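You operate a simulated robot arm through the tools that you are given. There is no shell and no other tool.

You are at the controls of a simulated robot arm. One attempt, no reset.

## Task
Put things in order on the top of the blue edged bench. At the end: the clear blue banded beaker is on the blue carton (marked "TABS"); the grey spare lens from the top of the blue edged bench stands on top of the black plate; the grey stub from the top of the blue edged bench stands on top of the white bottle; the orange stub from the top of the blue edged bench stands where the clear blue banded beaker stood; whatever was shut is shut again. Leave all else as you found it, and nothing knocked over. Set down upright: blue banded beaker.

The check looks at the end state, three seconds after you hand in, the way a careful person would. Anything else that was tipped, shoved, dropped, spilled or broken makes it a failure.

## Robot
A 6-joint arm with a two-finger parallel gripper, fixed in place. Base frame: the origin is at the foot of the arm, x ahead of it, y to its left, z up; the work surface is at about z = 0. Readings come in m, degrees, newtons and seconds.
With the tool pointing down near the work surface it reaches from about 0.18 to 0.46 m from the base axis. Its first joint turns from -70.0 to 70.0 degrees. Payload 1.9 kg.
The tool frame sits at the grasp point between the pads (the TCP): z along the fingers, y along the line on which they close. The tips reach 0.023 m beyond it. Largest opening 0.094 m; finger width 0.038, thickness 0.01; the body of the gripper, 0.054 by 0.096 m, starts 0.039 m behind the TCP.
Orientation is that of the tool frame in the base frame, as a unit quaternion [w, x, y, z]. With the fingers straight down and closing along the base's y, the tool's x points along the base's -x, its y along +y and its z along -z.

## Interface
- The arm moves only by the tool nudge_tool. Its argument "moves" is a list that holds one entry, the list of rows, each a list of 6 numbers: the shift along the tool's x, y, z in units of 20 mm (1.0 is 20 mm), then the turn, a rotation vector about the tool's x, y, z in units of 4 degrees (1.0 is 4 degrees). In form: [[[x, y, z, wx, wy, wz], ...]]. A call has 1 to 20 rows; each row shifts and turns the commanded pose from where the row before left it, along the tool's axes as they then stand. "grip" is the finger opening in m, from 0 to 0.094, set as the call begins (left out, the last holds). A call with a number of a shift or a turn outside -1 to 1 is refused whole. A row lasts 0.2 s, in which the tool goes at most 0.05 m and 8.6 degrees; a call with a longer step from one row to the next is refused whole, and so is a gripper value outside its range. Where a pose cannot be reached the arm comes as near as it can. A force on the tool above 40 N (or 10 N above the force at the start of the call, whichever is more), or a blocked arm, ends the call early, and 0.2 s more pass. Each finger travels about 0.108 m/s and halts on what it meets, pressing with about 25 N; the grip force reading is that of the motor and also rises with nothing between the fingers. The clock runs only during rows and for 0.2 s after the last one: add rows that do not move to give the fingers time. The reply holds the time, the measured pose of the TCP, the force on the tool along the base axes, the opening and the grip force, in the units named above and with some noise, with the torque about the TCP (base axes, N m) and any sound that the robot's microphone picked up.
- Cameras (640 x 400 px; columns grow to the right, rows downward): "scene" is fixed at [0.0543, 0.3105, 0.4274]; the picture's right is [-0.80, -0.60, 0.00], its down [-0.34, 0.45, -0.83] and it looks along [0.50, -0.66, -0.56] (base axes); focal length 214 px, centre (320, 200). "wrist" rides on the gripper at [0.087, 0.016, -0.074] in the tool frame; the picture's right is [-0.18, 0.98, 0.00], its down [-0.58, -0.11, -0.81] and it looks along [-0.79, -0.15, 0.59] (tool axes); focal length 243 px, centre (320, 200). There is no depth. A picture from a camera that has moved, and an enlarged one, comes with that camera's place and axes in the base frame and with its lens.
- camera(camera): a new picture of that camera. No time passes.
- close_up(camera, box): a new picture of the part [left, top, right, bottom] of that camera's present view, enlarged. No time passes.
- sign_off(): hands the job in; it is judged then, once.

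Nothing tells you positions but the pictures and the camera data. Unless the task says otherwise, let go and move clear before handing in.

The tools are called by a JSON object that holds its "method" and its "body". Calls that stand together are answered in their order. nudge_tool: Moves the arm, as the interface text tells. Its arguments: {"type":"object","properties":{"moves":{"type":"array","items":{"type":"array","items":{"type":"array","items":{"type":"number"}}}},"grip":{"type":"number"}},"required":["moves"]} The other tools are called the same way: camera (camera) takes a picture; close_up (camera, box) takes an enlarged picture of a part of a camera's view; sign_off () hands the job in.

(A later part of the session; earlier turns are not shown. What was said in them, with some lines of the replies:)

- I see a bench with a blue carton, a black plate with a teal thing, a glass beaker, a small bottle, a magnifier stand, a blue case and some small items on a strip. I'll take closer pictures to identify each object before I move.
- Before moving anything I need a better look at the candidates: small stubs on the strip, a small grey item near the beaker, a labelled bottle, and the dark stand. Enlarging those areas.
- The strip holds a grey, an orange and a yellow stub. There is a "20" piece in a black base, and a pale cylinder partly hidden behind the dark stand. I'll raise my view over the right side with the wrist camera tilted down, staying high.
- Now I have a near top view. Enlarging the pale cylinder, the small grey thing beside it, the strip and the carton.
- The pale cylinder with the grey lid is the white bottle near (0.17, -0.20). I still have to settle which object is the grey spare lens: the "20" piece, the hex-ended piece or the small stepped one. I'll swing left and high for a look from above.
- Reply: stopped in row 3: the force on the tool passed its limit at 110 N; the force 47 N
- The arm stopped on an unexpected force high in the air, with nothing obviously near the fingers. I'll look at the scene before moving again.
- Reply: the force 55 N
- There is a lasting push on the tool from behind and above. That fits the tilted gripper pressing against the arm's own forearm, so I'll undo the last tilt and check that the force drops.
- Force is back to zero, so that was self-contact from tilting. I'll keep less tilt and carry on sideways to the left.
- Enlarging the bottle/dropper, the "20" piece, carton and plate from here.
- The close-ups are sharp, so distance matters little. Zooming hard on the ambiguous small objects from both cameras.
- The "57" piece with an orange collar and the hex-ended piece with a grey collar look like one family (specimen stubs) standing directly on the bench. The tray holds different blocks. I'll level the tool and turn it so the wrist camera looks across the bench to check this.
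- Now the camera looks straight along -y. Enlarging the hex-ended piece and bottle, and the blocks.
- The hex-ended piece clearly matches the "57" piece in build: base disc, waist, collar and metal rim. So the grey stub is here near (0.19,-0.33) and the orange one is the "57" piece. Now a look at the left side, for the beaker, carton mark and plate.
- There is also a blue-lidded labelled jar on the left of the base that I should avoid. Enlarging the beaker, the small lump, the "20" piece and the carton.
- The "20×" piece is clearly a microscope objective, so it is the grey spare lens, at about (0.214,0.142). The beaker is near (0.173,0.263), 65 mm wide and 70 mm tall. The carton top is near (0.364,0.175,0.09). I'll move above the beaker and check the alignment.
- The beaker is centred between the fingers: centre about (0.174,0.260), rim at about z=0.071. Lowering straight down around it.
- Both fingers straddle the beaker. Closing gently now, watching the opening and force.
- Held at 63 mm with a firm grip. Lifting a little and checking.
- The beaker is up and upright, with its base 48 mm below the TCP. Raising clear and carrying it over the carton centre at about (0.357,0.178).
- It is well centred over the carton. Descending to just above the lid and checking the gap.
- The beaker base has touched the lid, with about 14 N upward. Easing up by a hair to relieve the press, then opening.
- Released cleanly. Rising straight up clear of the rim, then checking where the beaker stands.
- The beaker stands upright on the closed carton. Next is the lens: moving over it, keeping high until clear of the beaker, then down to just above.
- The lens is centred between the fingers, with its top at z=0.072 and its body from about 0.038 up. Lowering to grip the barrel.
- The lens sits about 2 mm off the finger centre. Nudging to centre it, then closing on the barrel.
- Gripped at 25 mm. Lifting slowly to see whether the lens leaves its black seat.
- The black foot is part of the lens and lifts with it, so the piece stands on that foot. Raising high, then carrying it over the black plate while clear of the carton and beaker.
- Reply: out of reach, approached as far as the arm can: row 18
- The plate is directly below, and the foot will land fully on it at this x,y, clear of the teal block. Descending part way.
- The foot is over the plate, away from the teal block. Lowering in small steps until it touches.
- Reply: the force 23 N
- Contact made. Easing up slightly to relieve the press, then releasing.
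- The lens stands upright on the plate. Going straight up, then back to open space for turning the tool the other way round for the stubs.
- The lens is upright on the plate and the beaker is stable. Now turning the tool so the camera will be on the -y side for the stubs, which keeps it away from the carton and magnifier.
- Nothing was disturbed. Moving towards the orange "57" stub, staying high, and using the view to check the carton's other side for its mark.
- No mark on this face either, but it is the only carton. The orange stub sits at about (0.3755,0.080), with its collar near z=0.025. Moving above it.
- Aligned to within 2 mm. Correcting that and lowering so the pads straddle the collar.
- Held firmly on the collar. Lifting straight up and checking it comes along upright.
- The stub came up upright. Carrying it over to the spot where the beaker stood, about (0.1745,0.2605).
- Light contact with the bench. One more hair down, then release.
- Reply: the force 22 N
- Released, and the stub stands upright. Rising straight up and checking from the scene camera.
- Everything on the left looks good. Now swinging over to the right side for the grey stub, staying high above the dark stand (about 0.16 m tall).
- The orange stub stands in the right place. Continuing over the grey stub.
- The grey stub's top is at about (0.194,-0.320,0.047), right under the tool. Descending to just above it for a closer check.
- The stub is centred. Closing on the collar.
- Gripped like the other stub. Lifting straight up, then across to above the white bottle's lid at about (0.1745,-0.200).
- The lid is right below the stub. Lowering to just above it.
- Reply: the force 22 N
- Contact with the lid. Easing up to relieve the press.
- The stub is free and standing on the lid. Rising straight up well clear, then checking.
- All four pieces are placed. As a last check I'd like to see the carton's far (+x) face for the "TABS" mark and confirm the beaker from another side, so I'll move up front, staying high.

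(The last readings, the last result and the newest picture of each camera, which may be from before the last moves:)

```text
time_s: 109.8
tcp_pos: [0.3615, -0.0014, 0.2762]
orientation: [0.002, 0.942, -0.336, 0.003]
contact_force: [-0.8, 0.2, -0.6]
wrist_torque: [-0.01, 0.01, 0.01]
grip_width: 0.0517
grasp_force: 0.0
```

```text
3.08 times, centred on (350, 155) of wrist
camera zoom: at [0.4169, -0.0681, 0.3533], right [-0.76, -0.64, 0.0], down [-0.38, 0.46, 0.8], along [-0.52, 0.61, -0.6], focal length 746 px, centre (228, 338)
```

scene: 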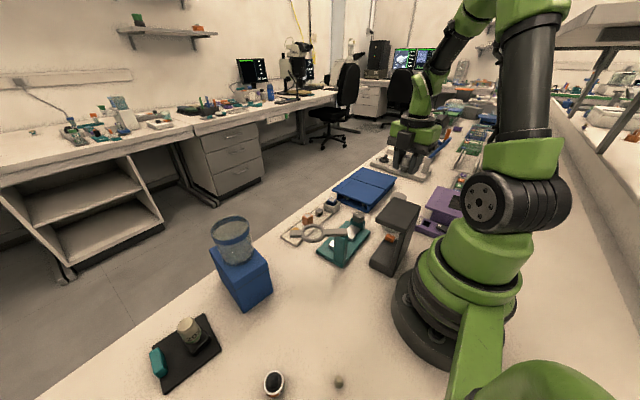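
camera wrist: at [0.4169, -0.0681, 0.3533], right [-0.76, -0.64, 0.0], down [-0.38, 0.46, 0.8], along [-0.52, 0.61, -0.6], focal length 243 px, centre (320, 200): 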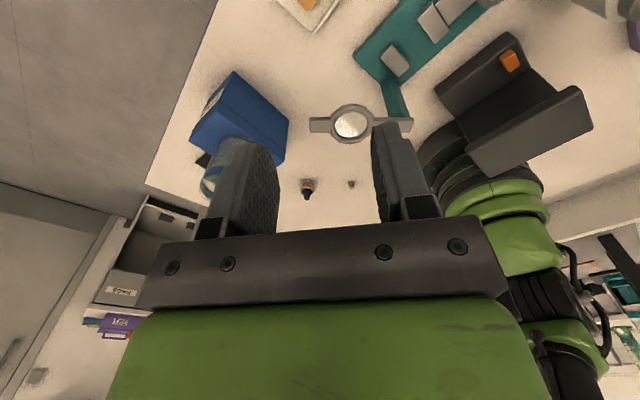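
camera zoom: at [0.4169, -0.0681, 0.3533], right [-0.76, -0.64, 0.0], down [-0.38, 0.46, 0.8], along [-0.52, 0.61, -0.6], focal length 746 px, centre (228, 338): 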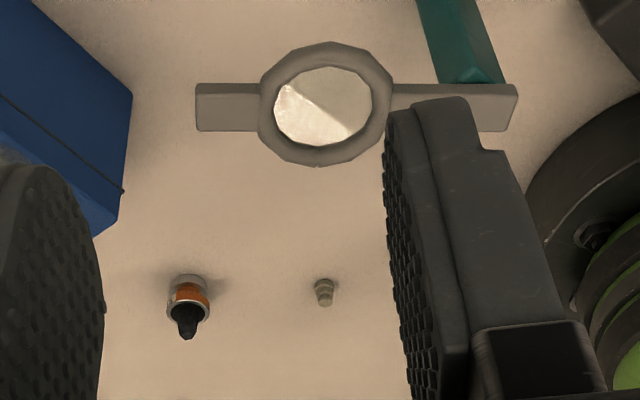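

The "TABS" label is there on the carton, and the bench edge is blue. A final look at all the placements from the scene camera.

{"method": "camera", "body": {"camera": "scene"}}

{"method": "close_up", "body": {"camera": "scene", "box": [190, 200, 300, 320]}}

{"method": "close_up", "body": {"camera": "scene", "box": [250, 340, 360, 400]}}

{"method": "close_up", "body": {"camera": "scene", "box": [280, 150, 460, 290]}}

```text
taken
```

scene: 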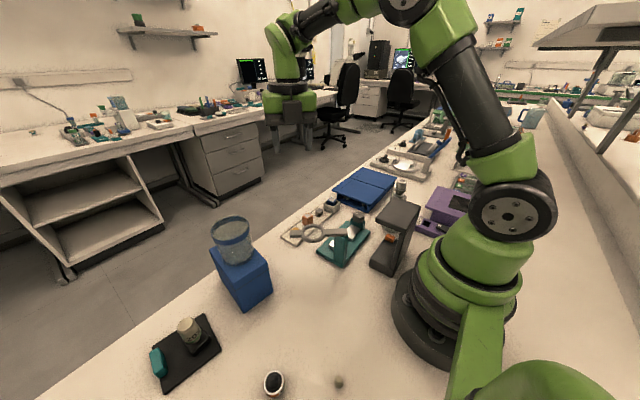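

```text
3.33 times, centred on (245, 260) of scene
camera zoom: at [0.0543, 0.3105, 0.4274], right [-0.8, -0.6, 0.0], down [-0.34, 0.45, -0.83], along [0.5, -0.66, -0.56], focal length 715 px, centre (570, 0)
```

zoom: 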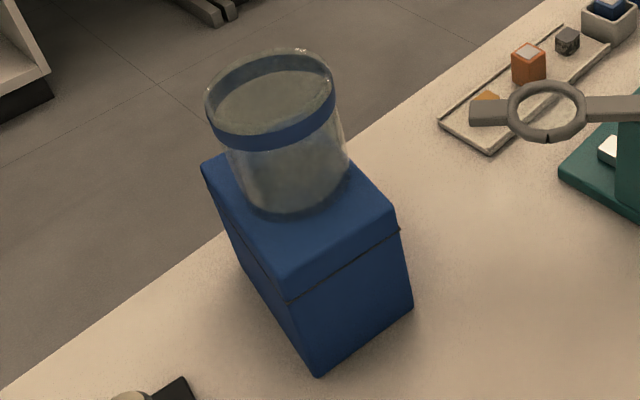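

```text
5.82 times, centred on (305, 370) of scene
camera zoom: at [0.0543, 0.3105, 0.4274], right [-0.8, -0.6, 0.0], down [-0.34, 0.45, -0.83], along [0.5, -0.66, -0.56], focal length 1248 px, centre (407, -789)
```

zoom: 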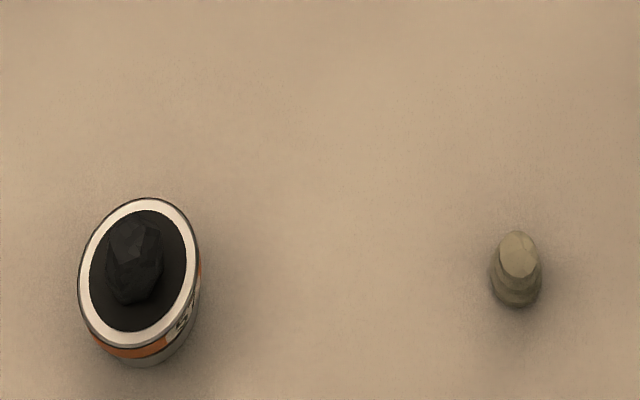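

```text
2.86 times, centred on (370, 220) of scene
camera zoom: at [0.0543, 0.3105, 0.4274], right [-0.8, -0.6, 0.0], down [-0.34, 0.45, -0.83], along [0.5, -0.66, -0.56], focal length 613 px, centre (177, 143)
```

zoom: 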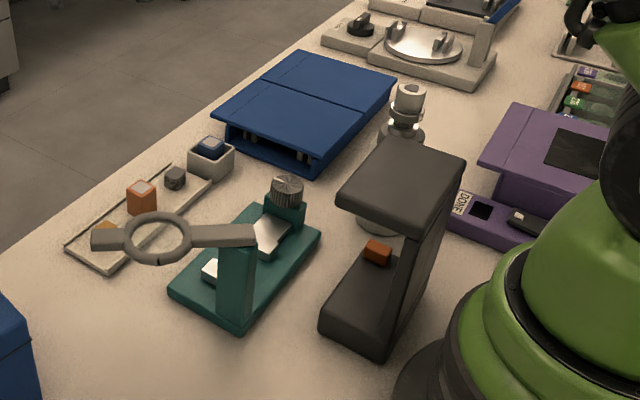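

Final state from the pictures:
- The beaker is upright on the shut "TABS" carton.
- The 20× lens stands on the black plate.
- The orange stub "57" stands where the beaker was.
- The grey stub stands on the white bottle.

Everything else is unmoved and the arm is clear, so I'm handing in.

{"method": "sign_off", "body": {}}

```text
The job is handed in.
```

I've handed the job in. In the last pictures everything stood where the task asked and nothing had been knocked over:

- **Beaker:** it stands upright on the blue carton, which stayed shut. I found the "TABS" label on the carton's far face. The beaker sits a few millimetres off centre, with its base close to one edge of the lid, but it is well supported.
- **Grey spare lens:** I took this to be the 20× objective. It lifted together with its black foot, and it stands on that foot on the black plate, clear of the teal block.
- **Orange stub:** I took this to be the orange-collared piece marked "57" that stood directly on the bench, not the orange block in the tray. It stands where the beaker was.
- **Grey stub:** I took this to be the matching grey-collared piece near the white bottle, not the grey block in the tray. It stands on the bottle's lid.

I never opened anything. Early on, the tilted gripper pressed against the arm itself while high in the air and stopped one move. I backed off and nothing on the bench was touched.
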